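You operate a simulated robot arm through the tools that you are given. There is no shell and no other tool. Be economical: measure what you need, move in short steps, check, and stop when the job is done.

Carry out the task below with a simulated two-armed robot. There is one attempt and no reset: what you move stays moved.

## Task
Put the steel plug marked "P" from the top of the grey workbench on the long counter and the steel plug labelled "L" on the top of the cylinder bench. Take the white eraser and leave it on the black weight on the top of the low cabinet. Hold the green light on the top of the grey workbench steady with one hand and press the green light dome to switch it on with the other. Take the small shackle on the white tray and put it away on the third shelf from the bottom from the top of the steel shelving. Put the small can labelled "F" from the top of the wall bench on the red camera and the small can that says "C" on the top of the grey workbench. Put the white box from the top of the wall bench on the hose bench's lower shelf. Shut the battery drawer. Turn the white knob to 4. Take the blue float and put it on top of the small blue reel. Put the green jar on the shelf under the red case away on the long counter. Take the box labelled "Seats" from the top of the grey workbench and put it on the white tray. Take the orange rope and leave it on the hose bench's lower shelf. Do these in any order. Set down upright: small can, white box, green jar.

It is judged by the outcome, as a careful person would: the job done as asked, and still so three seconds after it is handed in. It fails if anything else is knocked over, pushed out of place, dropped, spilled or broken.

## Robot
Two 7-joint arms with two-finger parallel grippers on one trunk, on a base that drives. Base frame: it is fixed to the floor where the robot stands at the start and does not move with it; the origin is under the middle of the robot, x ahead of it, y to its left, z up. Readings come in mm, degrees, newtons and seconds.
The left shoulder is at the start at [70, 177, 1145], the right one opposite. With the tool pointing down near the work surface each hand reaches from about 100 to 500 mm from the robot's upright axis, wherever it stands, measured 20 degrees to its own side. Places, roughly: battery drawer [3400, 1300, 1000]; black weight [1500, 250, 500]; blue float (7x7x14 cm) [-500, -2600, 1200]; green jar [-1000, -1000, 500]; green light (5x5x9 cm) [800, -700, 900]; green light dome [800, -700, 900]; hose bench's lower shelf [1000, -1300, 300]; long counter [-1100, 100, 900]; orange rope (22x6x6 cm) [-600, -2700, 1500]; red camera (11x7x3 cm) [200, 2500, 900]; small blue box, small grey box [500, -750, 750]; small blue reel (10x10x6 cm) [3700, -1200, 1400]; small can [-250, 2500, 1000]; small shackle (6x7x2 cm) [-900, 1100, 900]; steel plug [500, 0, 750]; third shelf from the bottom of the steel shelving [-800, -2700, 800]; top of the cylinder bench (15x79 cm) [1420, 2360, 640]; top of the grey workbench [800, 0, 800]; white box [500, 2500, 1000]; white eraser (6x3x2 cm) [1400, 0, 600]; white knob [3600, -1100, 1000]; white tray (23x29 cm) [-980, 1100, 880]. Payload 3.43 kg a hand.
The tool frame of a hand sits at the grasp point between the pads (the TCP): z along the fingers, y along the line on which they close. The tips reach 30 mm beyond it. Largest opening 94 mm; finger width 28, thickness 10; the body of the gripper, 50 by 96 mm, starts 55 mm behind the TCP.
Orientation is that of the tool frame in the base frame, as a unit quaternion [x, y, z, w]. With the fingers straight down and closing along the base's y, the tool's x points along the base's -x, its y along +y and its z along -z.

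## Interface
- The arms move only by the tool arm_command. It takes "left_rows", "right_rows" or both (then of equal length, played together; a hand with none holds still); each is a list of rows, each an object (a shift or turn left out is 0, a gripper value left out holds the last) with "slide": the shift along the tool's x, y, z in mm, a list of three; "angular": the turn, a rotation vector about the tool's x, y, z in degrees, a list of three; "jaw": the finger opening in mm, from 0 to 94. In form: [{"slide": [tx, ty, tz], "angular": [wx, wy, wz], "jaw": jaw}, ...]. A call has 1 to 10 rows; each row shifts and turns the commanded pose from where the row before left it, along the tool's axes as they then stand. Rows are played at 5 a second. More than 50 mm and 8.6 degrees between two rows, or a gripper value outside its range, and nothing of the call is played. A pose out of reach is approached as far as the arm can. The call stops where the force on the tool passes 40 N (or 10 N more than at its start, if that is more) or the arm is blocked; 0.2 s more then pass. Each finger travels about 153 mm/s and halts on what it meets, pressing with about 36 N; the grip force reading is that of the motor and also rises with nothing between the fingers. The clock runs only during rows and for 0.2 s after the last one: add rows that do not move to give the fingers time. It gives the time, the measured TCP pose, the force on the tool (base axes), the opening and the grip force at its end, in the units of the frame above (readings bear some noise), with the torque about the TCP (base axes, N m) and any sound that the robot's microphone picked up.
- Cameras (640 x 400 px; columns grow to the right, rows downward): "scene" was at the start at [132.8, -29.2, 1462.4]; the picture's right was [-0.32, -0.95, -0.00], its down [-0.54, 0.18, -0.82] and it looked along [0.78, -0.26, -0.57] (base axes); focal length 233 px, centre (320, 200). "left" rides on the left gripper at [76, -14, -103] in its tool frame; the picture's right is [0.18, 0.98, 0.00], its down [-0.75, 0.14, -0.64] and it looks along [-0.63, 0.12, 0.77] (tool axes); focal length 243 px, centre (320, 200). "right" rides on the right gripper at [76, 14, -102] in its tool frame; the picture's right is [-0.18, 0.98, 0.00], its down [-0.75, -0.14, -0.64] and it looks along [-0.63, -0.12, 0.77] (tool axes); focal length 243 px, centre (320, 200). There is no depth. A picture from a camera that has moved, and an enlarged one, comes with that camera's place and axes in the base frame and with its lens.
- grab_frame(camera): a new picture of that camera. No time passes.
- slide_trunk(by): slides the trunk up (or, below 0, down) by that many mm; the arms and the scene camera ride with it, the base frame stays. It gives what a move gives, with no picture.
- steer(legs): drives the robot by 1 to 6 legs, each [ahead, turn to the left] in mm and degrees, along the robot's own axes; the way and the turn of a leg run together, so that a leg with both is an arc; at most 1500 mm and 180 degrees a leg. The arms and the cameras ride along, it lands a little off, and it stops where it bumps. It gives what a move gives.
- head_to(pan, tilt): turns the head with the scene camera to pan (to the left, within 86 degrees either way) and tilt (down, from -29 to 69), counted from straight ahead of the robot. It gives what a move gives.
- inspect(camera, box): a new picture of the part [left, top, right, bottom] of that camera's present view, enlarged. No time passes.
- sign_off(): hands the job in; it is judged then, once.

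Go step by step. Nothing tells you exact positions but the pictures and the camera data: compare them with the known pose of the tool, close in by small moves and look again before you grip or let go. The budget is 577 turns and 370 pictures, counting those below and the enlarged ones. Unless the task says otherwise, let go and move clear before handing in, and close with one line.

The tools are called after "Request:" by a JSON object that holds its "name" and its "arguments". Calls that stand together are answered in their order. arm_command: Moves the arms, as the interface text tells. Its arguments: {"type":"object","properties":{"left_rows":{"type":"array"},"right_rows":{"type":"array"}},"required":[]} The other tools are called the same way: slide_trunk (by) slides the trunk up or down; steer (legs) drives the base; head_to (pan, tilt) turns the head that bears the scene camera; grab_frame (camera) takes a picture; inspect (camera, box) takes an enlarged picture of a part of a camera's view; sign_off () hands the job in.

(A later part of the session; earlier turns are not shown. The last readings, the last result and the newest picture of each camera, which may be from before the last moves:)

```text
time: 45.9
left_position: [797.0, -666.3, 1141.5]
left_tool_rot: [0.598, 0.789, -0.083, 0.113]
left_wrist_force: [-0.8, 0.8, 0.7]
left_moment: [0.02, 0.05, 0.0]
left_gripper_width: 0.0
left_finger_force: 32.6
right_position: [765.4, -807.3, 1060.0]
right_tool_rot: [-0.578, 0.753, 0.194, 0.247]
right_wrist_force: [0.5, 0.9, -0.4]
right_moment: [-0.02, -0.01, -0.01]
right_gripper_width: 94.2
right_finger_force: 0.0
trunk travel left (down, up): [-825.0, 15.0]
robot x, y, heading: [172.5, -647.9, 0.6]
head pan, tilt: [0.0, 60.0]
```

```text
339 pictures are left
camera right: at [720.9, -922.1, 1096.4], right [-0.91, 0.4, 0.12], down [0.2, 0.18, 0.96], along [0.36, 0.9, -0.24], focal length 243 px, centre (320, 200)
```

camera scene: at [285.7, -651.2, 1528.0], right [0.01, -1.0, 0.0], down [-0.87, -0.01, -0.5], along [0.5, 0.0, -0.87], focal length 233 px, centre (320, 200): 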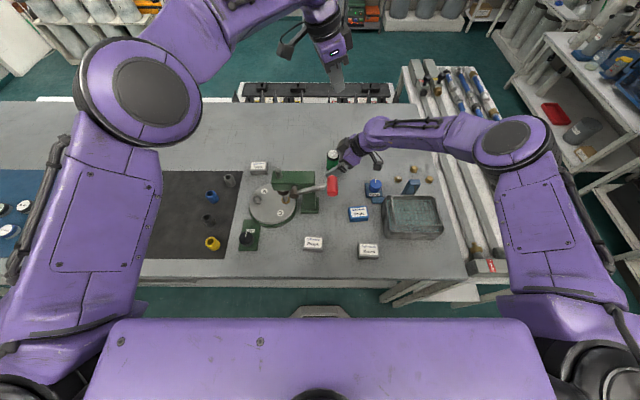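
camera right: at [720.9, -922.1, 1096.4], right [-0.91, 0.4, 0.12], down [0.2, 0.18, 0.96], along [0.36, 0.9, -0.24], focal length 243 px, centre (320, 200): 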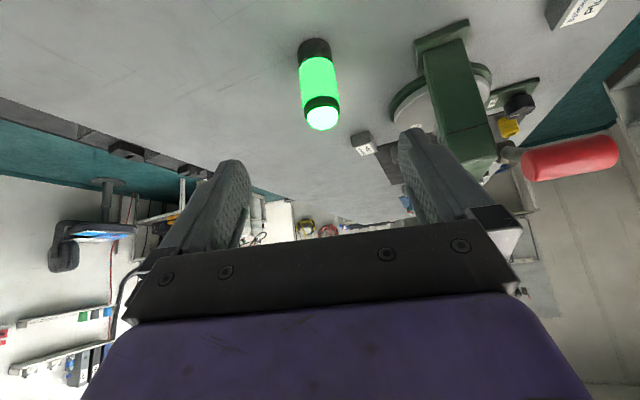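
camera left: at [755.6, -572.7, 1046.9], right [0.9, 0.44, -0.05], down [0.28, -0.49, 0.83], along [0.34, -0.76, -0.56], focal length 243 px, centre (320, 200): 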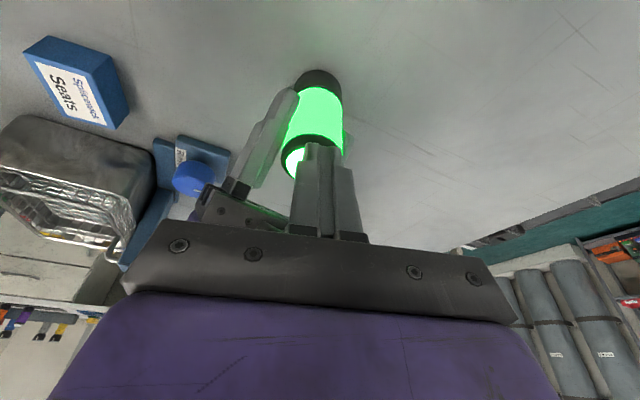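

The light stays lit and upright. I retract the left hand and undo both hands' tilts.

Request:
{"name": "arm_command", "arguments": {"left_rows": [{"slide": [39.2, -25.7, -11.4]}, {"slide": [39.2, -25.7, -11.4]}, {"slide": [39.2, -25.7, -11.4]}, {"slide": [39.2, -25.7, -11.4]}, {"slide": [39.2, -25.7, -11.4]}, {"slide": [39.2, -25.7, -11.4]}, {"slide": [39.2, -25.7, -11.4]}, {"slide": [39.2, -25.7, -11.4]}, {"slide": [39.2, -25.7, -11.4]}, {"slide": [39.2, -25.7, -11.4]}], "right_rows": [{"slide": [0, 0, -40]}, {"slide": [0, 0, -20]}, {}, {}, {}, {"angular": [0, 7, 0]}, {"angular": [0, 7, 0]}, {"angular": [0, 7, 0]}, {"angular": [0, 7, 0]}, {"angular": [0, 7, 0]}]}}

Request:
{"name": "arm_command", "arguments": {"left_rows": [{"angular": [0, 8, 0], "jaw": 94}, {"angular": [0, 8, 0]}, {"angular": [0, 0, -8.3]}, {"angular": [0, 0, -8.3]}, {"angular": [0, 0, -8.3]}, {"angular": [0, 0, -8.3]}, {"angular": [0, 0, -8.3]}, {"angular": [0, 0, -8.3]}, {"angular": [0, 0, -8.3]}, {"angular": [0, 0, -8.3]}], "right_rows": [{"angular": [0, 0, 8.3]}, {"angular": [0, 0, 8.3]}, {"angular": [0, 0, 8.3]}, {"angular": [0, 0, 8.3]}, {"angular": [0, 0, 8.3]}, {"angular": [0, 0, 8.3]}, {"angular": [0, 0, 8.3]}, {"angular": [0, 0, 8.3]}, {"angular": [0, 0, 8.3]}, {}]}}

```text
time: 48.1
left_position: [455.8, -331.6, 1147.7]
left_tool_rot: [0.597, 0.789, -0.086, 0.113]
left_wrist_force: [0.2, 0.6, -0.4]
left_moment: [-0.04, 0.0, -0.03]
left_gripper_width: 0.0
left_finger_force: 33.0
left hand out of reach, approached as far as the arm can: row 9, 10
right_position: [759.0, -839.9, 1107.6]
right_tool_rot: [-0.608, 0.794, 0.009, 0.007]
right_wrist_force: [0.7, -0.2, -0.1]
right_moment: [-0.02, 0.01, 0.01]
right_gripper_width: 94.1
right_finger_force: 0.1
trunk travel left (down, up): [-825.0, 15.0]
robot x, y, heading: [168.4, -651.0, 0.4]
head pan, tilt: [0.0, 60.0]
```

```text
time: 50.3
left_position: [461.4, -332.5, 1150.2]
left_tool_rot: [0.067, 0.998, -0.001, 0.0]
left_wrist_force: [-0.5, 0.7, -0.3]
left_moment: [0.0, -0.06, -0.01]
left_gripper_width: 93.8
left_finger_force: 0.0
left hand out of reach, approached as far as the arm can: row 2
right_position: [759.7, -841.8, 1105.9]
right_tool_rot: [-0.001, 1.0, 0.012, 0.0]
right_wrist_force: [0.5, 0.5, 0.5]
right_moment: [0.03, -0.03, 0.02]
right_gripper_width: 93.8
right_finger_force: 0.1
trunk travel left (down, up): [-825.0, 15.0]
robot x, y, heading: [165.2, -652.0, 0.7]
head pan, tilt: [0.0, 60.0]
```

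I move the right hand over the Seats box and look.

Request:
{"name": "arm_command", "arguments": {"left_rows": [{"angular": [0, 0, -7.7]}, {}, {}, {}], "right_rows": [{"slide": [40, 18, 11]}, {"slide": [40, 18, 11]}, {"slide": [40, 18, 11]}, {"slide": [30, 17, 11]}]}}

Request:
{"name": "grab_frame", "arguments": {"camera": "right"}}

```text
time: 51.3
left_position: [461.2, -331.4, 1149.7]
left_tool_rot: [0.001, 1.0, -0.002, 0.002]
left_wrist_force: [0.0, -0.3, 0.4]
left_moment: [-0.01, -0.01, -0.04]
left_gripper_width: 94.2
left_finger_force: 0.1
right_position: [607.7, -769.1, 1064.4]
right_tool_rot: [-0.002, 1.0, 0.013, -0.001]
right_wrist_force: [0.0, 0.5, -0.3]
right_moment: [-0.01, 0.01, 0.03]
right_gripper_width: 93.9
right_finger_force: 0.1
trunk travel left (down, up): [-825.0, 15.0]
robot x, y, heading: [170.0, -649.6, 0.5]
head pan, tilt: [0.0, 60.0]
```

```text
338 pictures are left
camera right: at [532.4, -758.3, 1166.2], right [0.18, 0.98, 0.03], down [0.75, -0.16, 0.64], along [0.63, -0.1, -0.77], focal length 243 px, centre (320, 200)
```

right: 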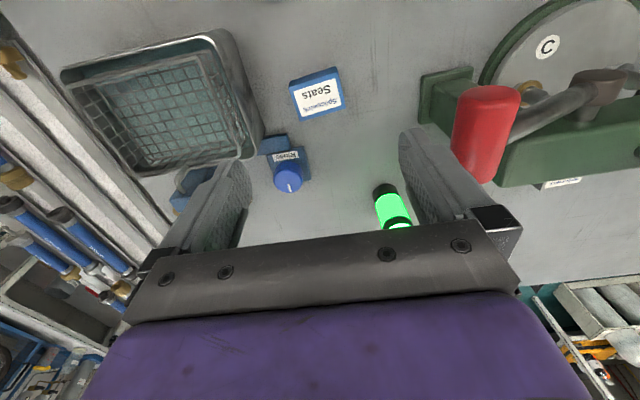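

The Seats box is right under the right hand, at about (612,-769). I narrow the jaws and lower in two stages.

Request:
{"name": "arm_command", "arguments": {"right_rows": [{"slide": [-4, 0, 30], "jaw": 78}, {"slide": [0, 0, 40]}, {"slide": [0, 0, 40]}, {"slide": [0, 0, 20]}]}}

Request:
{"name": "grab_frame", "arguments": {"camera": "right"}}

```text
time: 52.3
left_position: [462.1, -332.6, 1149.7]
left_tool_rot: [0.002, 1.0, -0.001, 0.0]
left_wrist_force: [0.2, 0.3, 1.0]
left_moment: [0.03, 0.01, 0.03]
left_gripper_width: 94.2
left_finger_force: 0.2
right_position: [614.4, -764.0, 932.7]
right_tool_rot: [-0.002, 1.0, 0.015, 0.0]
right_wrist_force: [1.2, -0.2, -0.3]
right_moment: [0.01, -0.02, 0.0]
right_gripper_width: 77.9
right_finger_force: 0.1
trunk travel left (down, up): [-825.0, 15.0]
robot x, y, heading: [168.3, -650.3, 0.7]
head pan, tilt: [0.0, 60.0]
```

```text
337 pictures are left
camera right: at [538.8, -754.0, 1035.6], right [0.18, 0.98, 0.03], down [0.75, -0.16, 0.64], along [0.63, -0.09, -0.77], focal length 243 px, centre (320, 200)
```

right: 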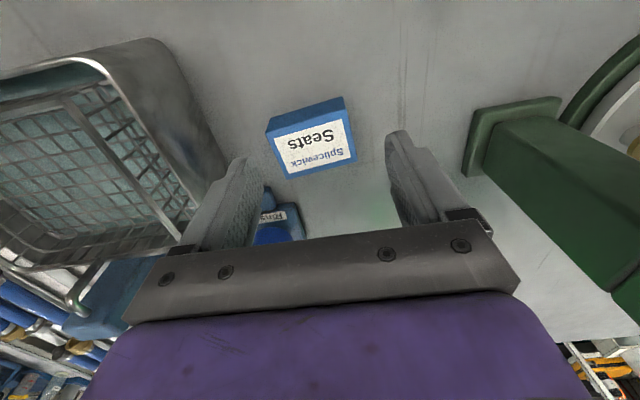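

Request:
{"name": "arm_command", "arguments": {"right_rows": [{"slide": [-1, -4, 21]}, {"slide": [-1, 0, 21]}, {"jaw": 60}, {"jaw": 50}, {"jaw": 35}, {}]}}

Request:
{"name": "grab_frame", "arguments": {"camera": "right"}}

```text
time: 53.7
left_position: [461.8, -331.8, 1149.4]
left_tool_rot: [0.002, 1.0, -0.001, 0.0]
left_wrist_force: [0.0, 0.0, 1.1]
left_moment: [-0.01, -0.03, 0.01]
left_gripper_width: 93.9
left_finger_force: 0.0
right_position: [615.7, -770.2, 891.5]
right_tool_rot: [-0.002, 1.0, 0.014, 0.0]
right_wrist_force: [-0.9, 0.6, 0.7]
right_moment: [0.01, 0.01, 0.03]
right_gripper_width: 56.9
right_finger_force: 36.8
trunk travel left (down, up): [-825.0, 15.0]
robot x, y, heading: [167.6, -649.9, 0.5]
head pan, tilt: [0.0, 60.0]
```

```text
336 pictures are left
camera right: at [539.2, -758.2, 993.0], right [0.18, 0.98, 0.03], down [0.75, -0.16, 0.64], along [0.63, -0.09, -0.77], focal length 243 px, centre (320, 200)
```

right: 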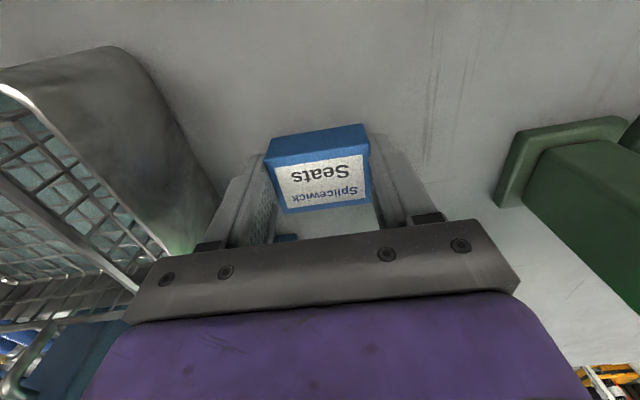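

Gripped. I lift the box, back off and drive left along the bench to reach plug P with the left hand.

Request:
{"name": "arm_command", "arguments": {"right_rows": [{"slide": [0, 0, -45]}, {"slide": [0, 0, -45]}, {"slide": [0, 0, -45]}, {"slide": [0, 0, -45]}, {"slide": [45, 0, -20]}, {"slide": [45, 0, 0]}, {"slide": [45, 0, 0]}, {"slide": [45, 0, 0]}]}}

Request:
{"name": "steer", "arguments": {"legs": [[-140, 0], [0, 89.5], [370, 0], [0, -90], [60, 0]]}}

Request:
{"name": "grab_frame", "arguments": {"camera": "left"}}

```text
time: 55.5
left_position: [460.7, -330.5, 1150.3]
left_tool_rot: [0.003, 1.0, -0.002, 0.0]
left_wrist_force: [0.4, -0.1, 0.6]
left_moment: [-0.03, -0.02, -0.02]
left_gripper_width: 94.0
left_finger_force: 0.0
right_position: [453.3, -760.8, 1095.7]
right_tool_rot: [-0.003, 1.0, 0.012, -0.001]
right_wrist_force: [-1.7, -0.7, -0.4]
right_moment: [-0.03, -0.03, 0.01]
right_gripper_width: 56.8
right_finger_force: 36.4
right hand out of reach, approached as far as the arm can: row 8
trunk travel left (down, up): [-825.0, 15.0]
robot x, y, heading: [166.3, -648.6, 0.3]
head pan, tilt: [0.0, 60.0]
```

```text
time: 67.0
left_position: [373.7, 45.3, 1152.1]
left_tool_rot: [0.0, 1.0, 0.0, 0.004]
left_wrist_force: [-0.8, 0.3, 0.3]
left_moment: [-0.02, -0.08, -0.01]
left_gripper_width: 94.2
left_finger_force: 0.1
right_position: [368.5, -384.3, 1096.0]
right_tool_rot: [-0.004, 1.0, 0.013, 0.002]
right_wrist_force: [-0.9, 0.9, -0.4]
right_moment: [0.0, -0.05, 0.01]
right_gripper_width: 56.9
right_finger_force: 35.8
trunk travel left (down, up): [-825.0, 15.0]
robot x, y, heading: [87.2, -275.2, 0.6]
head pan, tilt: [0.0, 60.0]
```

```text
335 pictures are left
camera left: at [297.4, 31.8, 1253.7], right [-0.19, 0.98, 0.0], down [0.75, 0.14, 0.65], along [0.64, 0.12, -0.76], focal length 243 px, centre (320, 200)
```

left: 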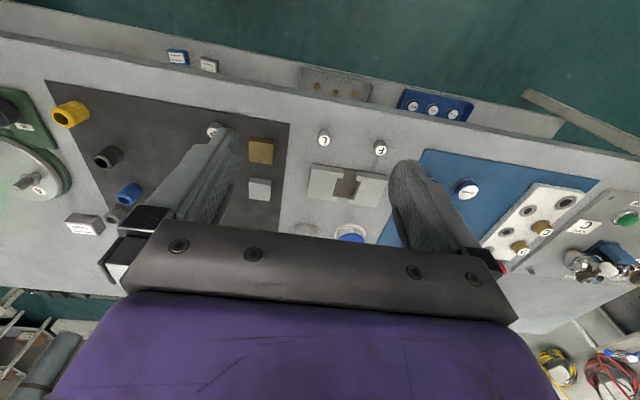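

P is at about (499,-104), L at (481,73). I move the left hand above P.

Request:
{"name": "arm_command", "arguments": {"left_rows": [{"slide": [-21, -30, 28]}, {"slide": [-21, -30, 28]}, {"slide": [-21, -30, 28]}, {"slide": [-21, -30, 28]}, {"slide": [-21, -30, 28]}]}}

Request:
{"name": "grab_frame", "arguments": {"camera": "left"}}

```text
time: 68.2
left_position: [492.1, -109.5, 1011.3]
left_tool_rot: [-0.001, 1.0, 0.001, 0.0]
left_wrist_force: [-0.2, -0.2, -0.3]
left_moment: [0.03, 0.0, -0.02]
left_gripper_width: 94.1
left_finger_force: 0.0
right_position: [375.5, -387.9, 1093.2]
right_tool_rot: [-0.004, 1.0, 0.014, -0.001]
right_wrist_force: [0.0, -0.1, -1.2]
right_moment: [0.04, 0.02, -0.01]
right_gripper_width: 57.0
right_finger_force: 36.1
trunk travel left (down, up): [-825.0, 15.0]
robot x, y, heading: [87.4, -274.3, 0.5]
head pan, tilt: [0.0, 60.0]
```

```text
334 pictures are left
camera left: at [415.3, -122.0, 1113.3], right [-0.19, 0.98, 0.0], down [0.75, 0.14, 0.64], along [0.63, 0.12, -0.77], focal length 243 px, centre (320, 200)
```

left: 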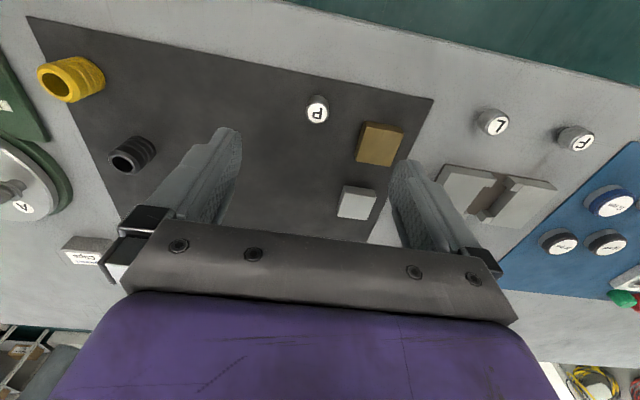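

Request:
{"name": "arm_command", "arguments": {"left_rows": [{"slide": [-3, 0, 30], "jaw": 38}, {"slide": [-3, 0, 40]}, {"slide": [0, 0, 20]}, {}]}}

Request:
{"name": "grab_frame", "arguments": {"camera": "left"}}

```text
time: 69.2
left_position: [494.4, -104.5, 920.6]
left_tool_rot: [-0.001, 1.0, -0.003, 0.001]
left_wrist_force: [-0.2, 0.1, 0.8]
left_moment: [0.01, 0.03, -0.01]
left_gripper_width: 38.1
left_finger_force: 0.1
right_position: [374.6, -384.2, 1095.3]
right_tool_rot: [-0.004, 1.0, 0.013, -0.001]
right_wrist_force: [0.1, -0.3, -1.2]
right_moment: [0.01, 0.04, 0.01]
right_gripper_width: 57.1
right_finger_force: 36.5
trunk travel left (down, up): [-825.0, 15.0]
robot x, y, heading: [90.0, -280.0, 0.5]
head pan, tilt: [0.0, 60.0]
```

```text
333 pictures are left
camera left: at [417.9, -118.4, 1022.1], right [-0.19, 0.98, 0.0], down [0.75, 0.14, 0.64], along [0.63, 0.12, -0.77], focal length 243 px, centre (320, 200)
```

left: 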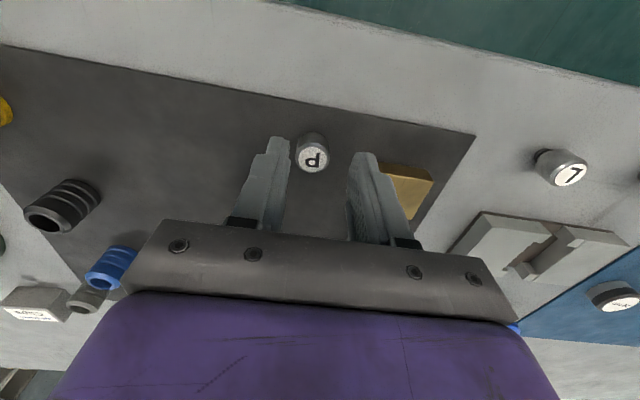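

Request:
{"name": "arm_command", "arguments": {"left_rows": [{"slide": [-1, -3, 15]}, {"slide": [0, 0, 13]}, {"jaw": 26}, {"jaw": 15}, {"jaw": 5}, {}]}}

Request:
{"name": "grab_frame", "arguments": {"camera": "left"}}

```text
time: 70.6
left_position: [494.0, -107.6, 891.8]
left_tool_rot: [-0.001, 1.0, -0.001, 0.0]
left_wrist_force: [0.3, 0.3, 0.5]
left_moment: [0.01, -0.05, 0.0]
left_gripper_width: 21.3
left_finger_force: 35.9
right_position: [375.7, -386.1, 1095.4]
right_tool_rot: [-0.005, 1.0, 0.013, -0.002]
right_wrist_force: [-0.8, -0.6, -0.2]
right_moment: [0.0, 0.0, 0.04]
right_gripper_width: 57.0
right_finger_force: 35.4
trunk travel left (down, up): [-825.0, 15.0]
robot x, y, heading: [89.4, -273.7, 0.6]
head pan, tilt: [0.0, 60.0]
```

```text
332 pictures are left
camera left: at [418.2, -121.8, 993.9], right [-0.19, 0.98, 0.0], down [0.75, 0.14, 0.64], along [0.63, 0.12, -0.77], focal length 243 px, centre (320, 200)
```

left: 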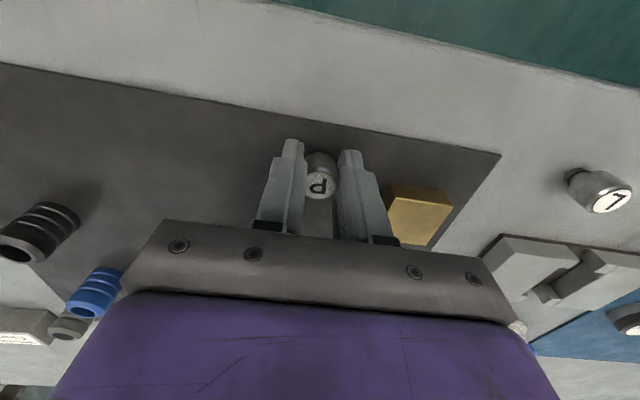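

P is held. I lift, back away, and turn around toward the long counter.

Request:
{"name": "arm_command", "arguments": {"left_rows": [{"slide": [0, 0, -45]}, {"slide": [0, 0, -45]}, {"slide": [0, 0, -45]}, {"slide": [0, 0, -45]}, {"slide": [45, 10, -40]}, {"slide": [45, 10, 0]}, {"slide": [30, 10, 0]}]}}

Request:
{"name": "steer", "arguments": {"legs": [[-100, 0], [0, 179]]}}

Request:
{"name": "head_to", "arguments": {"pan": 0, "tilt": 35}}

Request:
{"name": "grab_frame", "arguments": {"camera": "scene"}}

```text
refused: row 5 steps farther than a row can; nothing moved
```

```text
time: 79.0
left_position: [-424.0, -424.9, 892.4]
left_tool_rot: [1.0, -0.022, 0.0, -0.001]
left_wrist_force: [-0.4, 0.3, -0.7]
left_moment: [0.0, 0.02, 0.01]
left_gripper_width: 21.4
left_finger_force: 35.7
right_position: [-292.4, -154.7, 1095.7]
right_tool_rot: [1.0, -0.02, 0.002, 0.013]
right_wrist_force: [0.7, -0.4, -1.5]
right_moment: [0.01, -0.02, 0.01]
right_gripper_width: 56.7
right_finger_force: 36.0
trunk travel left (down, up): [-825.0, 15.0]
robot x, y, heading: [-6.7, -276.4, 178.0]
head pan, tilt: [0.0, 60.0]
```

```text
time: 79.9
left_position: [-424.4, -425.1, 892.6]
left_tool_rot: [1.0, -0.023, 0.0, -0.001]
left_wrist_force: [0.4, 0.6, 0.1]
left_moment: [0.01, 0.03, 0.02]
left_gripper_width: 21.4
left_finger_force: 36.4
right_position: [-292.7, -153.9, 1095.5]
right_tool_rot: [1.0, -0.019, 0.002, 0.013]
right_wrist_force: [-0.2, 0.3, -0.9]
right_moment: [-0.02, -0.03, -0.02]
right_gripper_width: 56.8
right_finger_force: 36.5
trunk travel left (down, up): [-825.0, 15.0]
robot x, y, heading: [-9.1, -276.3, 178.0]
head pan, tilt: [0.0, 35.0]
```

```text
331 pictures are left
camera scene: at [-150.5, -272.7, 1562.2], right [0.03, 1.0, 0.0], down [0.57, -0.02, -0.82], along [-0.82, 0.03, -0.57], focal length 233 px, centre (320, 200)
```

scene: 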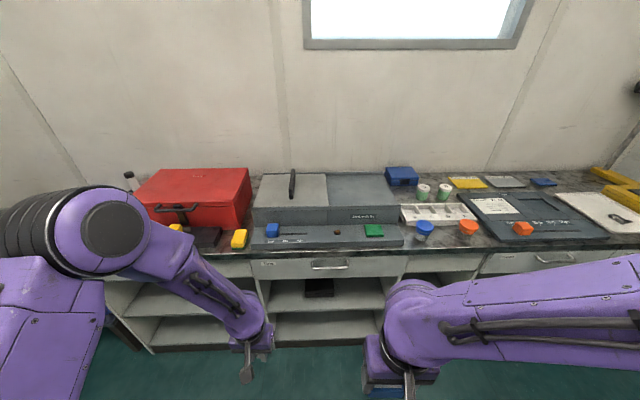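

The lift was refused (row too long) while the drive went ahead; the path was clear, and P is still held. I lift the left hand now and zoom in on the counter.

Request:
{"name": "arm_command", "arguments": {"left_rows": [{"slide": [0, 0, -45]}, {"slide": [0, 0, -45]}, {"slide": [0, 0, -45]}, {"slide": [0, 0, -45]}, {"slide": [0, 0, -40]}, {"slide": [45, 10, 0]}, {"slide": [40, 10, 0]}]}}

Request:
{"name": "inspect", "arguments": {"camera": "scene", "box": [100, 150, 420, 350]}}

Request:
{"name": "inspect", "arguments": {"camera": "scene", "box": [360, 140, 640, 315]}}

```text
time: 81.5
left_position: [-336.1, -455.4, 1109.0]
left_tool_rot: [1.0, -0.024, -0.003, -0.004]
left_wrist_force: [0.2, -1.2, -0.6]
left_moment: [0.07, 0.01, -0.02]
left_gripper_width: 21.2
left_finger_force: 35.7
right_position: [-291.3, -158.3, 1096.8]
right_tool_rot: [1.0, -0.019, 0.001, 0.011]
right_wrist_force: [0.1, -0.9, -0.8]
right_moment: [0.04, 0.02, -0.02]
right_gripper_width: 56.9
right_finger_force: 35.5
trunk travel left (down, up): [-825.0, 15.0]
robot x, y, heading: [-10.2, -274.1, 178.3]
head pan, tilt: [0.0, 35.0]
```

```text
2.00 times, centred on (260, 250) of scene
camera zoom: at [-149.8, -280.2, 1562.4], right [0.03, 1.0, 0.01], down [0.57, -0.01, -0.82], along [-0.82, 0.03, -0.57], focal length 467 px, centre (440, 100)
```

zoom: 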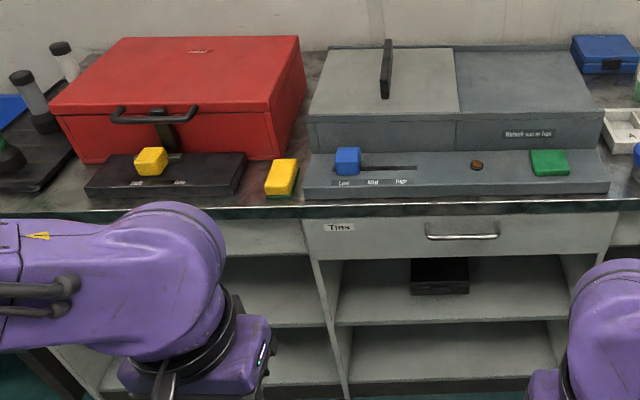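

```text
2.29 times, centred on (500, 228) of scene
camera zoom: at [-149.8, -280.2, 1562.4], right [0.03, 1.0, 0.01], down [0.57, -0.01, -0.82], along [-0.82, 0.03, -0.57], focal length 534 px, centre (-91, 137)
```

zoom: 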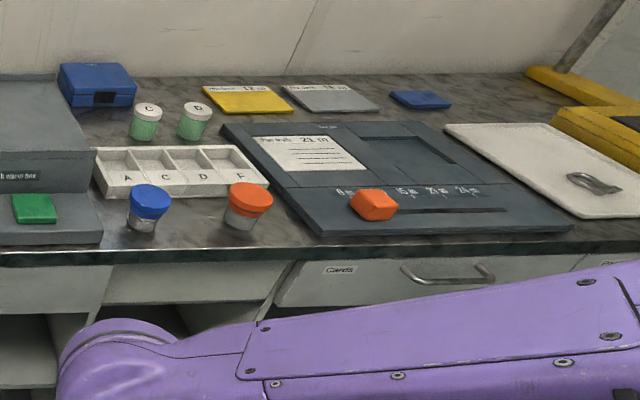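

The counter front edge is near x≈-780, and the white tray with the shackle is at about (-985,1080). I drive to face a free gap between the blue and orange pots to put P there.

Request:
{"name": "steer", "arguments": {"legs": [[0, -88.3], [690, 0], [0, 90], [300, 0]]}}

Request:
{"name": "head_to", "arguments": {"pan": 0, "tilt": 45}}

Request:
{"name": "grab_frame", "arguments": {"camera": "scene"}}

Request:
{"name": "grab_frame", "arguments": {"camera": "left"}}

```text
time: 94.5
left_position: [-619.9, 222.6, 1110.9]
left_tool_rot: [1.0, -0.007, -0.001, -0.001]
left_wrist_force: [0.5, -0.3, -1.0]
left_moment: [0.02, -0.01, 0.0]
left_gripper_width: 21.3
left_finger_force: 35.9
right_position: [-585.0, 519.9, 1095.1]
right_tool_rot: [1.0, -0.001, 0.001, 0.013]
right_wrist_force: [0.0, 0.3, -0.2]
right_moment: [0.02, 0.01, -0.03]
right_gripper_width: 56.8
right_finger_force: 35.9
trunk travel left (down, up): [-825.0, 15.0]
robot x, y, heading: [-303.1, 408.1, -179.7]
head pan, tilt: [0.0, 35.0]
```

```text
time: 95.2
left_position: [-622.9, 222.7, 1110.5]
left_tool_rot: [1.0, -0.006, 0.001, -0.002]
left_wrist_force: [0.4, 0.2, -0.5]
left_moment: [-0.02, -0.06, 0.04]
left_gripper_width: 21.5
left_finger_force: 35.6
right_position: [-586.7, 519.5, 1095.9]
right_tool_rot: [1.0, -0.001, 0.002, 0.013]
right_wrist_force: [-0.7, 0.3, -0.7]
right_moment: [-0.04, -0.04, -0.01]
right_gripper_width: 56.9
right_finger_force: 36.1
trunk travel left (down, up): [-825.0, 15.0]
robot x, y, heading: [-302.1, 408.9, -180.0]
head pan, tilt: [0.0, 45.0]
```

```text
328 pictures are left
camera scene: at [-434.3, 406.3, 1547.4], right [0.0, 1.0, 0.0], down [0.71, 0.0, -0.71], along [-0.71, 0.0, -0.71], focal length 233 px, centre (320, 200)
```

scene: 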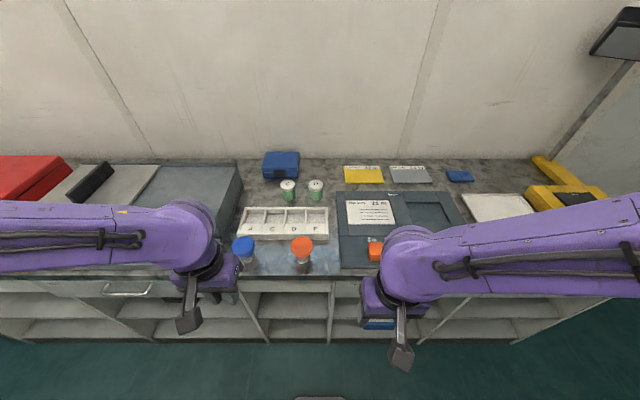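

```text
327 pictures are left
camera left: at [-545.5, 236.5, 1212.8], right [0.17, -0.98, 0.0], down [-0.76, -0.13, 0.64], along [-0.63, -0.11, -0.77], focal length 243 px, centre (320, 200)
```

left: 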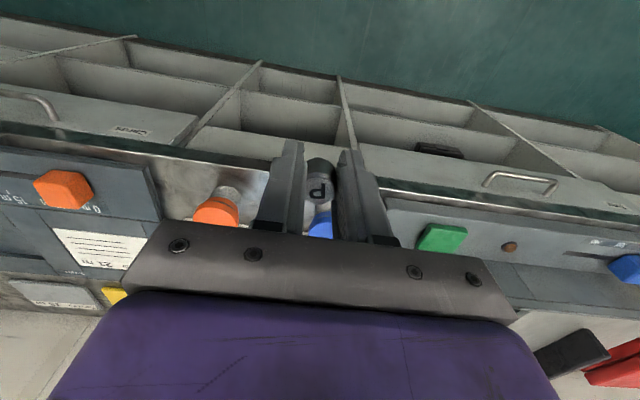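

The counter surface is near z≈865, with a clear gap at about (-835,254). I drive in 100 mm and move the left hand over it.

Request:
{"name": "steer", "arguments": {"legs": [[100, 0]]}}

Request:
{"name": "arm_command", "arguments": {"left_rows": [{"slide": [-38, -10, 30]}, {"slide": [-38, -10, 30]}, {"slide": [-36, -10, 30]}, {"slide": [0, 0, 40]}]}}

Request:
{"name": "grab_frame", "arguments": {"camera": "left"}}

Request:
{"name": "grab_frame", "arguments": {"camera": "scene"}}

```text
time: 96.4
left_position: [-717.2, 222.8, 1111.8]
left_tool_rot: [1.0, -0.005, -0.002, -0.002]
left_wrist_force: [0.1, 0.3, -0.3]
left_moment: [0.02, -0.04, -0.02]
left_gripper_width: 21.3
left_finger_force: 35.6
right_position: [-681.9, 520.1, 1096.0]
right_tool_rot: [1.0, -0.001, 0.0, 0.013]
right_wrist_force: [-0.3, 1.1, -1.3]
right_moment: [0.02, 0.0, 0.02]
right_gripper_width: 56.8
right_finger_force: 35.9
trunk travel left (down, up): [-825.0, 15.0]
robot x, y, heading: [-401.7, 409.0, -179.7]
head pan, tilt: [0.0, 45.0]
```

```text
time: 97.4
left_position: [-833.0, 255.6, 980.1]
left_tool_rot: [1.0, -0.005, -0.001, -0.001]
left_wrist_force: [1.1, -0.2, -1.7]
left_moment: [-0.02, 0.0, 0.0]
left_gripper_width: 21.1
left_finger_force: 35.8
right_position: [-685.0, 519.6, 1095.2]
right_tool_rot: [1.0, 0.0, 0.002, 0.013]
right_wrist_force: [-0.8, 1.1, -1.0]
right_moment: [-0.01, 0.03, 0.0]
right_gripper_width: 56.9
right_finger_force: 36.1
trunk travel left (down, up): [-825.0, 15.0]
robot x, y, heading: [-399.1, 407.3, -179.9]
head pan, tilt: [0.0, 45.0]
```

```text
326 pictures are left
camera left: at [-756.4, 268.4, 1082.5], right [0.17, -0.98, 0.0], down [-0.75, -0.13, 0.64], along [-0.63, -0.11, -0.77], focal length 243 px, centre (320, 200)
```

left: 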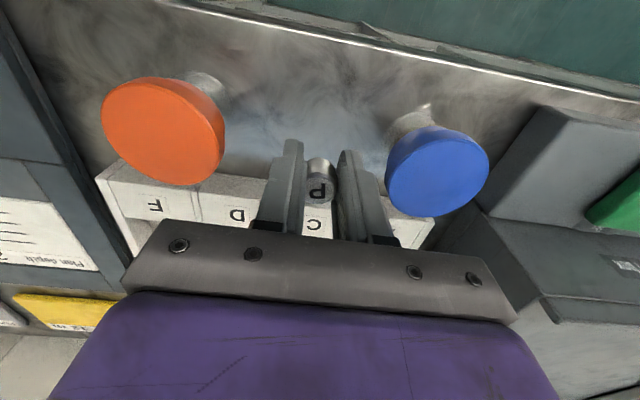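

```text
325 pictures are left
camera scene: at [-532.3, 407.2, 1547.5], right [0.0, 1.0, 0.0], down [0.71, 0.0, -0.71], along [-0.71, 0.0, -0.71], focal length 233 px, centre (320, 200)
```

scene: 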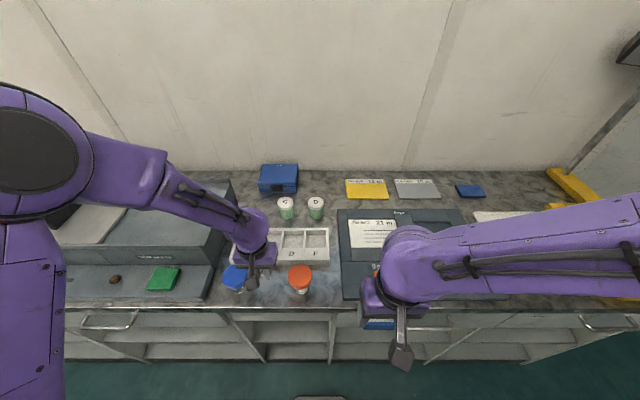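

The gap between the caps is y≈212–313, so I centre at 262 and come down gently until P touches.

Request:
{"name": "arm_command", "arguments": {"left_rows": [{"slide": [0, -6, 30]}, {"slide": [0, 0, 30]}, {"slide": [0, 0, 10]}, {}]}}

Request:
{"name": "grab_frame", "arguments": {"camera": "left"}}

```text
time: 98.3
left_position: [-834.0, 258.8, 914.5]
left_tool_rot: [1.0, -0.003, -0.007, -0.002]
left_wrist_force: [6.5, -1.7, 25.0]
left_moment: [-0.05, 0.01, 0.0]
left_gripper_width: 21.4
left_finger_force: 36.6
right_position: [-681.3, 519.6, 1098.1]
right_tool_rot: [1.0, -0.002, -0.001, 0.013]
right_wrist_force: [0.3, 0.1, -0.3]
right_moment: [0.0, -0.02, -0.03]
right_gripper_width: 57.0
right_finger_force: 36.1
trunk travel left (down, up): [-825.0, 15.0]
robot x, y, heading: [-401.6, 405.8, -179.9]
head pan, tilt: [0.0, 45.0]
stopped in row 4 (left hand): the force on the tool passed its limit at 46 N (the readings are from after the stop); the commanded pose is now the measured one
```

```text
324 pictures are left
camera left: at [-755.9, 273.0, 1015.5], right [0.18, -0.98, -0.01], down [-0.74, -0.14, 0.65], along [-0.64, -0.11, -0.76], focal length 243 px, centre (320, 200)
```

left: 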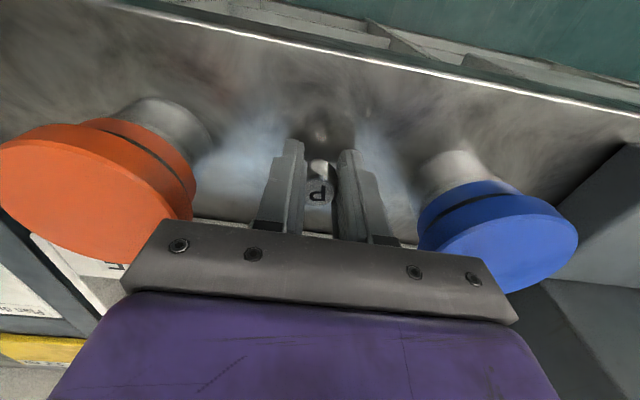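

P touched the counter (z≈880). I relieve the pressure, open slightly and lift away.

Request:
{"name": "arm_command", "arguments": {"left_rows": [{"slide": [0, 0, -2.5]}, {}, {"jaw": 26}, {"jaw": 34}, {}]}}

Request:
{"name": "arm_command", "arguments": {"left_rows": [{"slide": [0, 0, -10]}, {"slide": [0, 0, -40]}, {"slide": [0, 0, -45]}]}}

Request:
{"name": "grab_frame", "arguments": {"camera": "left"}}

```text
time: 99.5
left_position: [-835.3, 258.6, 913.4]
left_tool_rot: [1.0, -0.005, -0.006, -0.002]
left_wrist_force: [0.2, -0.8, 0.8]
left_moment: [0.01, 0.01, 0.0]
left_gripper_width: 34.1
left_finger_force: 0.1
right_position: [-684.5, 518.8, 1095.2]
right_tool_rot: [1.0, -0.001, 0.002, 0.013]
right_wrist_force: [0.2, -0.7, -0.7]
right_moment: [0.01, -0.01, -0.01]
right_gripper_width: 57.1
right_finger_force: 35.8
trunk travel left (down, up): [-825.0, 15.0]
robot x, y, heading: [-403.1, 405.4, -179.9]
head pan, tilt: [0.0, 45.0]
```

```text
time: 100.3
left_position: [-834.6, 255.9, 1011.3]
left_tool_rot: [1.0, -0.004, -0.007, -0.003]
left_wrist_force: [-0.7, 0.2, 0.9]
left_moment: [0.01, 0.01, -0.04]
left_gripper_width: 33.9
left_finger_force: 0.0
right_position: [-682.1, 519.3, 1095.9]
right_tool_rot: [1.0, 0.0, 0.001, 0.013]
right_wrist_force: [-0.2, 0.1, -0.2]
right_moment: [0.0, -0.02, 0.02]
right_gripper_width: 57.0
right_finger_force: 36.3
trunk travel left (down, up): [-825.0, 15.0]
robot x, y, heading: [-399.8, 404.8, -179.8]
head pan, tilt: [0.0, 45.0]
```

```text
323 pictures are left
camera left: at [-756.9, 270.6, 1112.1], right [0.18, -0.98, -0.01], down [-0.75, -0.14, 0.65], along [-0.64, -0.11, -0.76], focal length 243 px, centre (320, 200)
```

left: 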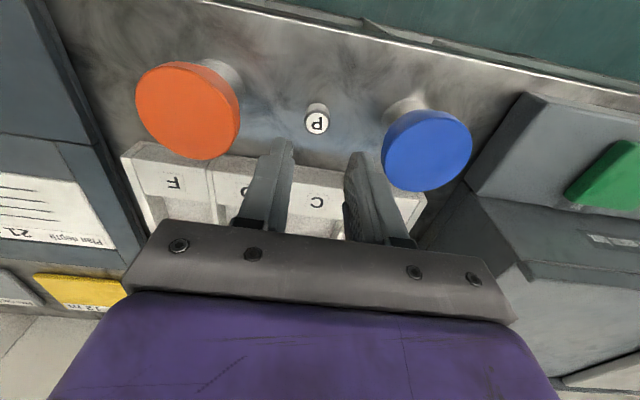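

P stands on the counter. I retract the left hand, back up, face +y and look before driving to the tray.

Request:
{"name": "arm_command", "arguments": {"left_rows": [{"slide": [0, 0, -45]}, {"slide": [0, 0, -45]}, {"slide": [45, 10, 0], "jaw": 94}, {"slide": [45, 10, 0]}, {"slide": [25, 5, 0]}]}}

Request:
{"name": "steer", "arguments": {"legs": [[-150, 0], [0, -90]]}}

Request:
{"name": "head_to", "arguments": {"pan": 0, "tilt": 25}}

Request:
{"name": "grab_frame", "arguments": {"camera": "scene"}}

```text
time: 101.5
left_position: [-719.1, 230.1, 1097.1]
left_tool_rot: [1.0, -0.004, -0.007, -0.003]
left_wrist_force: [0.5, 0.3, -0.9]
left_moment: [0.02, 0.03, -0.01]
left_gripper_width: 94.0
left_finger_force: 0.1
right_position: [-683.8, 515.6, 1095.7]
right_tool_rot: [1.0, -0.001, 0.0, 0.011]
right_wrist_force: [0.5, -0.9, -0.6]
right_moment: [0.03, 0.02, -0.01]
right_gripper_width: 56.8
right_finger_force: 36.1
trunk travel left (down, up): [-825.0, 15.0]
robot x, y, heading: [-399.4, 409.2, -180.0]
head pan, tilt: [0.0, 45.0]
```

```text
time: 106.7
left_position: [-428.7, 726.4, 1098.4]
left_tool_rot: [-0.706, 0.708, 0.002, 0.005]
left_wrist_force: [0.7, -0.1, -0.7]
left_moment: [0.01, -0.02, -0.02]
left_gripper_width: 94.0
left_finger_force: 0.1
right_position: [-140.4, 693.0, 1096.0]
right_tool_rot: [0.708, -0.706, -0.009, 0.01]
right_wrist_force: [-0.5, 0.4, -0.2]
right_moment: [-0.03, 0.01, 0.0]
right_gripper_width: 57.1
right_finger_force: 36.0
trunk travel left (down, up): [-825.0, 15.0]
robot x, y, heading: [-254.0, 409.3, 90.1]
head pan, tilt: [0.0, 45.0]
```

```text
time: 107.6
left_position: [-428.2, 725.5, 1099.2]
left_tool_rot: [-0.706, 0.708, 0.002, 0.006]
left_wrist_force: [-0.4, -0.4, -0.4]
left_moment: [0.02, 0.0, 0.0]
left_gripper_width: 94.2
left_finger_force: 0.0
right_position: [-141.4, 691.5, 1095.6]
right_tool_rot: [0.708, -0.706, -0.009, 0.01]
right_wrist_force: [0.3, -0.1, -0.5]
right_moment: [-0.02, -0.01, -0.01]
right_gripper_width: 56.7
right_finger_force: 36.5
trunk travel left (down, up): [-825.0, 15.0]
robot x, y, heading: [-251.4, 407.5, 90.1]
head pan, tilt: [0.0, 25.0]
```

```text
322 pictures are left
camera scene: at [-254.2, 548.9, 1578.0], right [1.0, 0.01, 0.0], down [0.0, -0.42, -0.91], along [-0.01, 0.91, -0.42], focal length 233 px, centre (320, 200)
```

scene: 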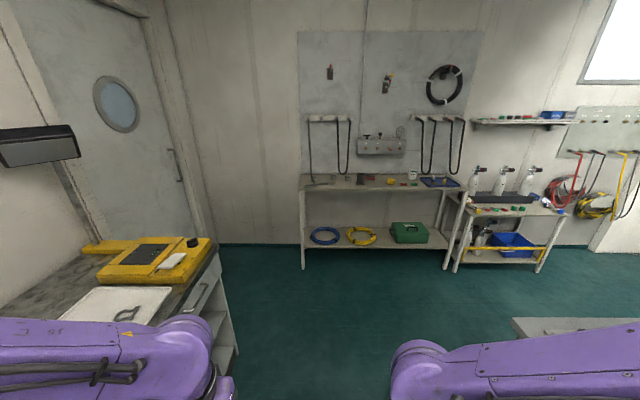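

The floor ahead is open. I drive to the tray and face it.

Request:
{"name": "steer", "arguments": {"legs": [[545, 0], [0, 90], [130, 0]]}}

Request:
{"name": "head_to", "arguments": {"pan": -10, "tilt": 45}}

Request:
{"name": "grab_frame", "arguments": {"camera": "scene"}}

Request:
{"name": "grab_frame", "arguments": {"camera": "right"}}

```text
time: 115.4
left_position: [-706.3, 784.5, 1098.9]
left_tool_rot: [1.0, -0.008, -0.006, -0.003]
left_wrist_force: [0.1, 0.3, 0.1]
left_moment: [0.02, 0.02, 0.01]
left_gripper_width: 94.1
left_finger_force: 0.1
right_position: [-669.9, 1069.9, 1096.7]
right_tool_rot: [1.0, -0.004, 0.0, 0.013]
right_wrist_force: [-0.3, 1.0, 0.5]
right_moment: [-0.03, -0.02, 0.02]
right_gripper_width: 56.9
right_finger_force: 36.4
trunk travel left (down, up): [-825.0, 15.0]
robot x, y, heading: [-388.4, 959.7, 179.6]
head pan, tilt: [0.0, 25.0]
```

```text
time: 116.2
left_position: [-709.9, 784.4, 1098.4]
left_tool_rot: [1.0, -0.007, -0.005, -0.002]
left_wrist_force: [0.8, 0.3, -0.3]
left_moment: [0.0, -0.03, -0.01]
left_gripper_width: 94.0
left_finger_force: 0.1
right_position: [-671.9, 1069.5, 1095.8]
right_tool_rot: [1.0, -0.005, 0.002, 0.011]
right_wrist_force: [0.2, 0.6, -1.3]
right_moment: [0.02, 0.01, 0.0]
right_gripper_width: 57.1
right_finger_force: 36.6
trunk travel left (down, up): [-825.0, 15.0]
robot x, y, heading: [-387.6, 956.3, 180.0]
head pan, tilt: [-10.0, 45.0]
```

```text
321 pictures are left
camera scene: at [-519.7, 970.1, 1547.4], right [0.18, 0.98, 0.0], down [0.7, -0.13, -0.71], along [-0.7, 0.13, -0.71], focal length 233 px, centre (320, 200)
```

scene: 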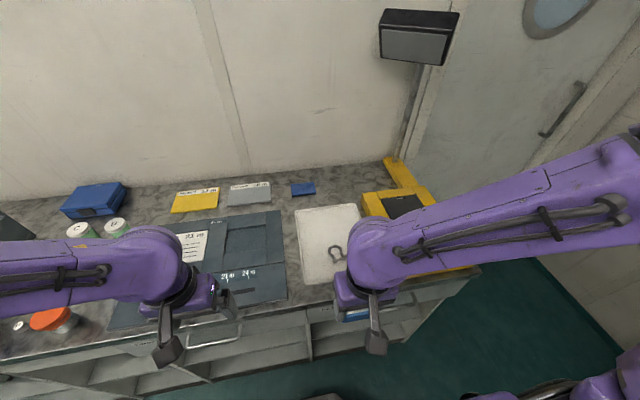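

```text
320 pictures are left
camera right: at [-595.8, 1057.8, 1198.0], right [-0.19, -0.98, 0.02], down [-0.75, 0.16, 0.64], along [-0.63, 0.1, -0.77], focal length 243 px, centre (320, 200)
```

right: 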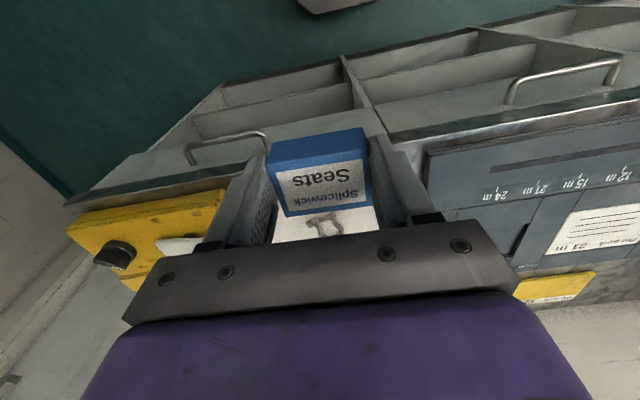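

The tray spans x -1136…-839, y 980…1230, with the shackle at about (-920,1103). I advance and place Seats at the rear of the tray.

Request:
{"name": "steer", "arguments": {"legs": [[105, 0]]}}

Request:
{"name": "arm_command", "arguments": {"right_rows": [{"slide": [-45, 0, 10]}, {"slide": [-45, 0, 10]}, {"slide": [-45, 0, 10]}, {"slide": [-45, 0, 10]}, {"slide": [-45, 0, 10]}, {"slide": [-30, 0, 30]}]}}

Request:
{"name": "grab_frame", "arguments": {"camera": "right"}}

```text
time: 117.4
left_position: [-812.9, 783.6, 1098.0]
left_tool_rot: [1.0, -0.008, -0.006, -0.003]
left_wrist_force: [0.0, 0.7, 0.0]
left_moment: [0.03, 0.02, 0.0]
left_gripper_width: 93.8
left_finger_force: 0.0
right_position: [-774.1, 1071.9, 1096.5]
right_tool_rot: [1.0, -0.004, 0.001, 0.013]
right_wrist_force: [0.2, -0.1, -0.5]
right_moment: [-0.03, -0.01, 0.0]
right_gripper_width: 56.9
right_finger_force: 35.7
trunk travel left (down, up): [-825.0, 15.0]
robot x, y, heading: [-493.1, 952.0, 179.9]
head pan, tilt: [-10.0, 45.0]
```

```text
time: 118.8
left_position: [-816.5, 784.7, 1097.4]
left_tool_rot: [1.0, -0.008, -0.005, -0.003]
left_wrist_force: [-0.9, 0.1, 0.2]
left_moment: [-0.03, -0.02, 0.01]
left_gripper_width: 93.9
left_finger_force: 0.0
right_position: [-1033.7, 1073.7, 1014.6]
right_tool_rot: [1.0, -0.005, 0.002, 0.013]
right_wrist_force: [-0.5, -0.2, -1.2]
right_moment: [-0.02, -0.03, -0.01]
right_gripper_width: 56.8
right_finger_force: 35.6
trunk travel left (down, up): [-825.0, 15.0]
robot x, y, heading: [-492.5, 953.0, 179.7]
head pan, tilt: [-10.0, 45.0]
```

```text
319 pictures are left
camera right: at [-957.6, 1061.0, 1116.4], right [-0.19, -0.98, 0.02], down [-0.76, 0.16, 0.63], along [-0.63, 0.1, -0.77], focal length 243 px, centre (320, 200)
```

right: 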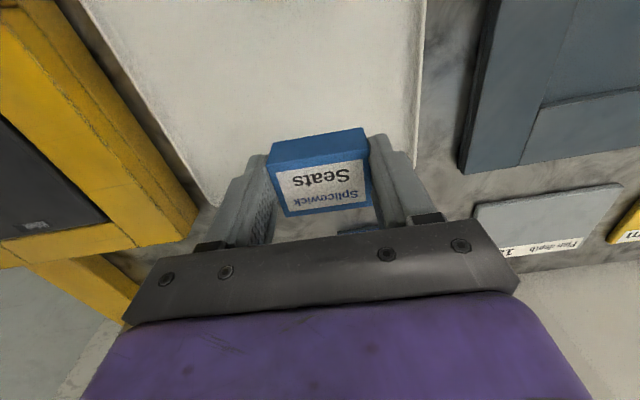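

Request:
{"name": "arm_command", "arguments": {"right_rows": [{"slide": [0, 0, 40]}, {"slide": [0, 0, 35]}, {"slide": [0, 0, 5]}]}}

Request:
{"name": "arm_command", "arguments": {"right_rows": [{"slide": [0, 0, 3]}, {"slide": [0, 0, 3]}, {"slide": [0, 0, 3]}]}}

```text
time: 119.6
left_position: [-813.9, 784.1, 1098.0]
left_tool_rot: [1.0, -0.008, -0.006, -0.002]
left_wrist_force: [0.3, 0.2, 0.3]
left_moment: [-0.03, -0.04, -0.01]
left_gripper_width: 94.1
left_finger_force: 0.0
right_position: [-1031.3, 1071.7, 934.6]
right_tool_rot: [1.0, -0.005, 0.001, 0.013]
right_wrist_force: [0.8, 0.4, -0.6]
right_moment: [-0.01, 0.01, 0.01]
right_gripper_width: 56.8
right_finger_force: 35.9
trunk travel left (down, up): [-825.0, 15.0]
robot x, y, heading: [-492.6, 955.2, 179.7]
head pan, tilt: [-10.0, 45.0]
```

```text
time: 120.4
left_position: [-812.8, 784.0, 1098.0]
left_tool_rot: [1.0, -0.008, -0.005, -0.002]
left_wrist_force: [0.6, 0.1, -0.1]
left_moment: [-0.02, -0.01, -0.01]
left_gripper_width: 94.0
left_finger_force: 0.0
right_position: [-1030.9, 1069.8, 925.5]
right_tool_rot: [1.0, -0.005, 0.001, 0.012]
right_wrist_force: [0.0, -0.1, -1.3]
right_moment: [0.03, -0.02, -0.01]
right_gripper_width: 56.8
right_finger_force: 35.4
trunk travel left (down, up): [-825.0, 15.0]
robot x, y, heading: [-489.9, 960.6, 179.6]
head pan, tilt: [-10.0, 45.0]
```

Request:
{"name": "arm_command", "arguments": {"right_rows": [{"slide": [0, 0, 3]}, {"slide": [0, 0, 2]}, {"slide": [0, 0, 2]}]}}

Request:
{"name": "grab_frame", "arguments": {"camera": "right"}}

```text
time: 121.2
left_position: [-811.7, 783.8, 1099.1]
left_tool_rot: [1.0, -0.008, -0.007, -0.003]
left_wrist_force: [0.8, -0.1, -0.5]
left_moment: [0.02, 0.01, 0.0]
left_gripper_width: 93.7
left_finger_force: 0.1
right_position: [-1031.0, 1069.2, 922.3]
right_tool_rot: [1.0, -0.005, -0.002, 0.013]
right_wrist_force: [-7.2, 2.1, 32.2]
right_moment: [0.78, 0.31, 0.06]
right_gripper_width: 57.5
right_finger_force: 35.9
trunk travel left (down, up): [-825.0, 15.0]
robot x, y, heading: [-493.3, 957.2, 179.8]
head pan, tilt: [-10.0, 45.0]
```

```text
318 pictures are left
camera right: at [-953.5, 1056.2, 1024.7], right [-0.19, -0.98, 0.03], down [-0.75, 0.17, 0.64], along [-0.63, 0.1, -0.77], focal length 243 px, centre (320, 200)
```

right: 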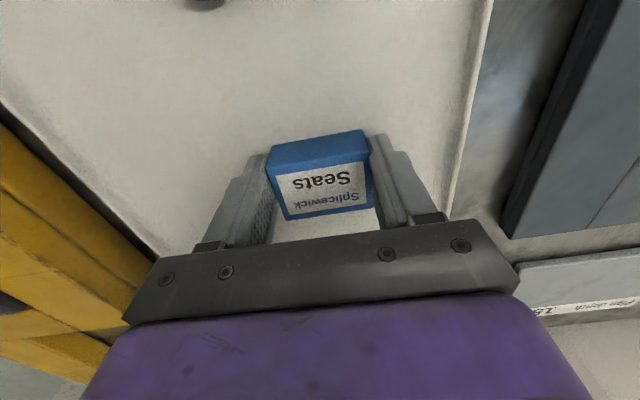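

Touched down on the tray. I relieve, release and lift.

Request:
{"name": "arm_command", "arguments": {"right_rows": [{"slide": [0, 0, -3]}, {}, {"jaw": 66}, {"jaw": 80}, {}]}}

Request:
{"name": "arm_command", "arguments": {"right_rows": [{"slide": [0, 0, -20]}, {"slide": [0, 0, -45]}, {"slide": [0, 0, -45]}, {"slide": [40, 0, -10], "jaw": 94}, {"slide": [40, 0, 0]}, {"slide": [20, 10, 0]}]}}

Request:
{"name": "grab_frame", "arguments": {"camera": "right"}}

```text
time: 122.4
left_position: [-813.8, 783.8, 1098.3]
left_tool_rot: [1.0, -0.008, -0.005, -0.003]
left_wrist_force: [-0.5, 0.5, 0.5]
left_moment: [0.03, 0.02, -0.01]
left_gripper_width: 94.0
left_finger_force: 0.0
right_position: [-1030.5, 1069.3, 922.6]
right_tool_rot: [1.0, -0.005, 0.002, 0.013]
right_wrist_force: [-0.6, 0.3, -0.5]
right_moment: [-0.02, 0.03, 0.02]
right_gripper_width: 80.0
right_finger_force: 0.2
trunk travel left (down, up): [-825.0, 15.0]
robot x, y, heading: [-491.1, 958.6, 179.6]
head pan, tilt: [-10.0, 45.0]
```

```text
time: 123.8
left_position: [-814.4, 783.9, 1097.6]
left_tool_rot: [1.0, -0.008, -0.005, -0.002]
left_wrist_force: [-0.5, 1.0, 0.5]
left_moment: [0.03, -0.02, -0.03]
left_gripper_width: 93.9
left_finger_force: 0.0
right_position: [-930.6, 1061.0, 1041.4]
right_tool_rot: [1.0, -0.006, 0.001, 0.012]
right_wrist_force: [-0.7, -0.1, -0.2]
right_moment: [-0.02, -0.01, -0.01]
right_gripper_width: 93.9
right_finger_force: 0.1
trunk travel left (down, up): [-825.0, 15.0]
robot x, y, heading: [-493.6, 954.1, 179.6]
head pan, tilt: [-10.0, 45.0]
```

```text
317 pictures are left
camera right: at [-854.8, 1048.6, 1143.7], right [-0.19, -0.98, 0.02], down [-0.75, 0.16, 0.64], along [-0.63, 0.11, -0.77], focal length 243 px, centre (320, 200)
```

right: 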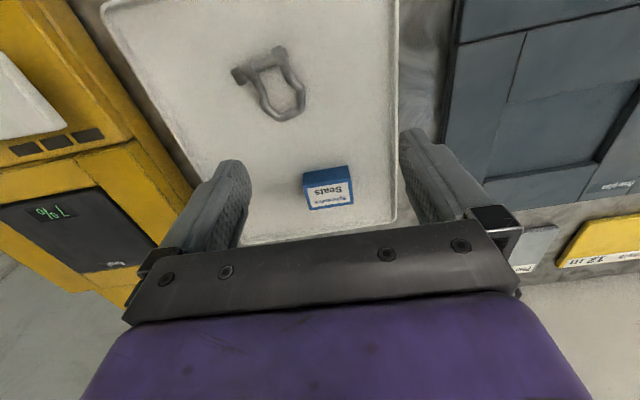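

The shackle lies flat with its pin along y; I rotate the right hand 11° and descend over its legs at (-915,1103).

Request:
{"name": "arm_command", "arguments": {"right_rows": [{"slide": [8, -21, 20], "jaw": 70}, {"slide": [8, -21, 20]}, {"angular": [0, 0, -5.5], "slide": [0, 0, 30]}, {"angular": [0, 0, -5.5], "slide": [0, 0, 20]}]}}

Request:
{"name": "grab_frame", "arguments": {"camera": "right"}}

```text
time: 124.8
left_position: [-814.6, 785.0, 1098.5]
left_tool_rot: [1.0, -0.008, -0.006, -0.002]
left_wrist_force: [0.0, 0.0, -0.1]
left_moment: [0.0, 0.0, -0.01]
left_gripper_width: 94.0
left_finger_force: 0.0
right_position: [-913.3, 1100.2, 949.2]
right_tool_rot: [0.996, 0.091, 0.0, 0.012]
right_wrist_force: [-0.2, -0.1, 0.0]
right_moment: [0.0, -0.03, -0.04]
right_gripper_width: 69.9
right_finger_force: 0.0
trunk travel left (down, up): [-825.0, 15.0]
robot x, y, heading: [-494.1, 956.0, 179.6]
head pan, tilt: [-10.0, 45.0]
```

```text
316 pictures are left
camera right: at [-836.4, 1102.5, 1051.9], right [0.0, -1.0, 0.03], down [-0.77, 0.02, 0.64], along [-0.64, -0.02, -0.77], focal length 243 px, centre (320, 200)
```

right: 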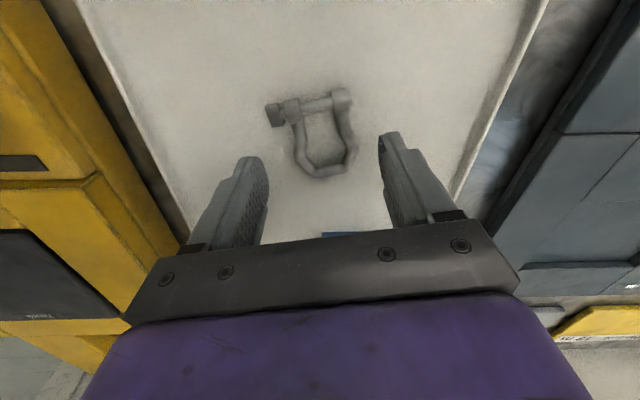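

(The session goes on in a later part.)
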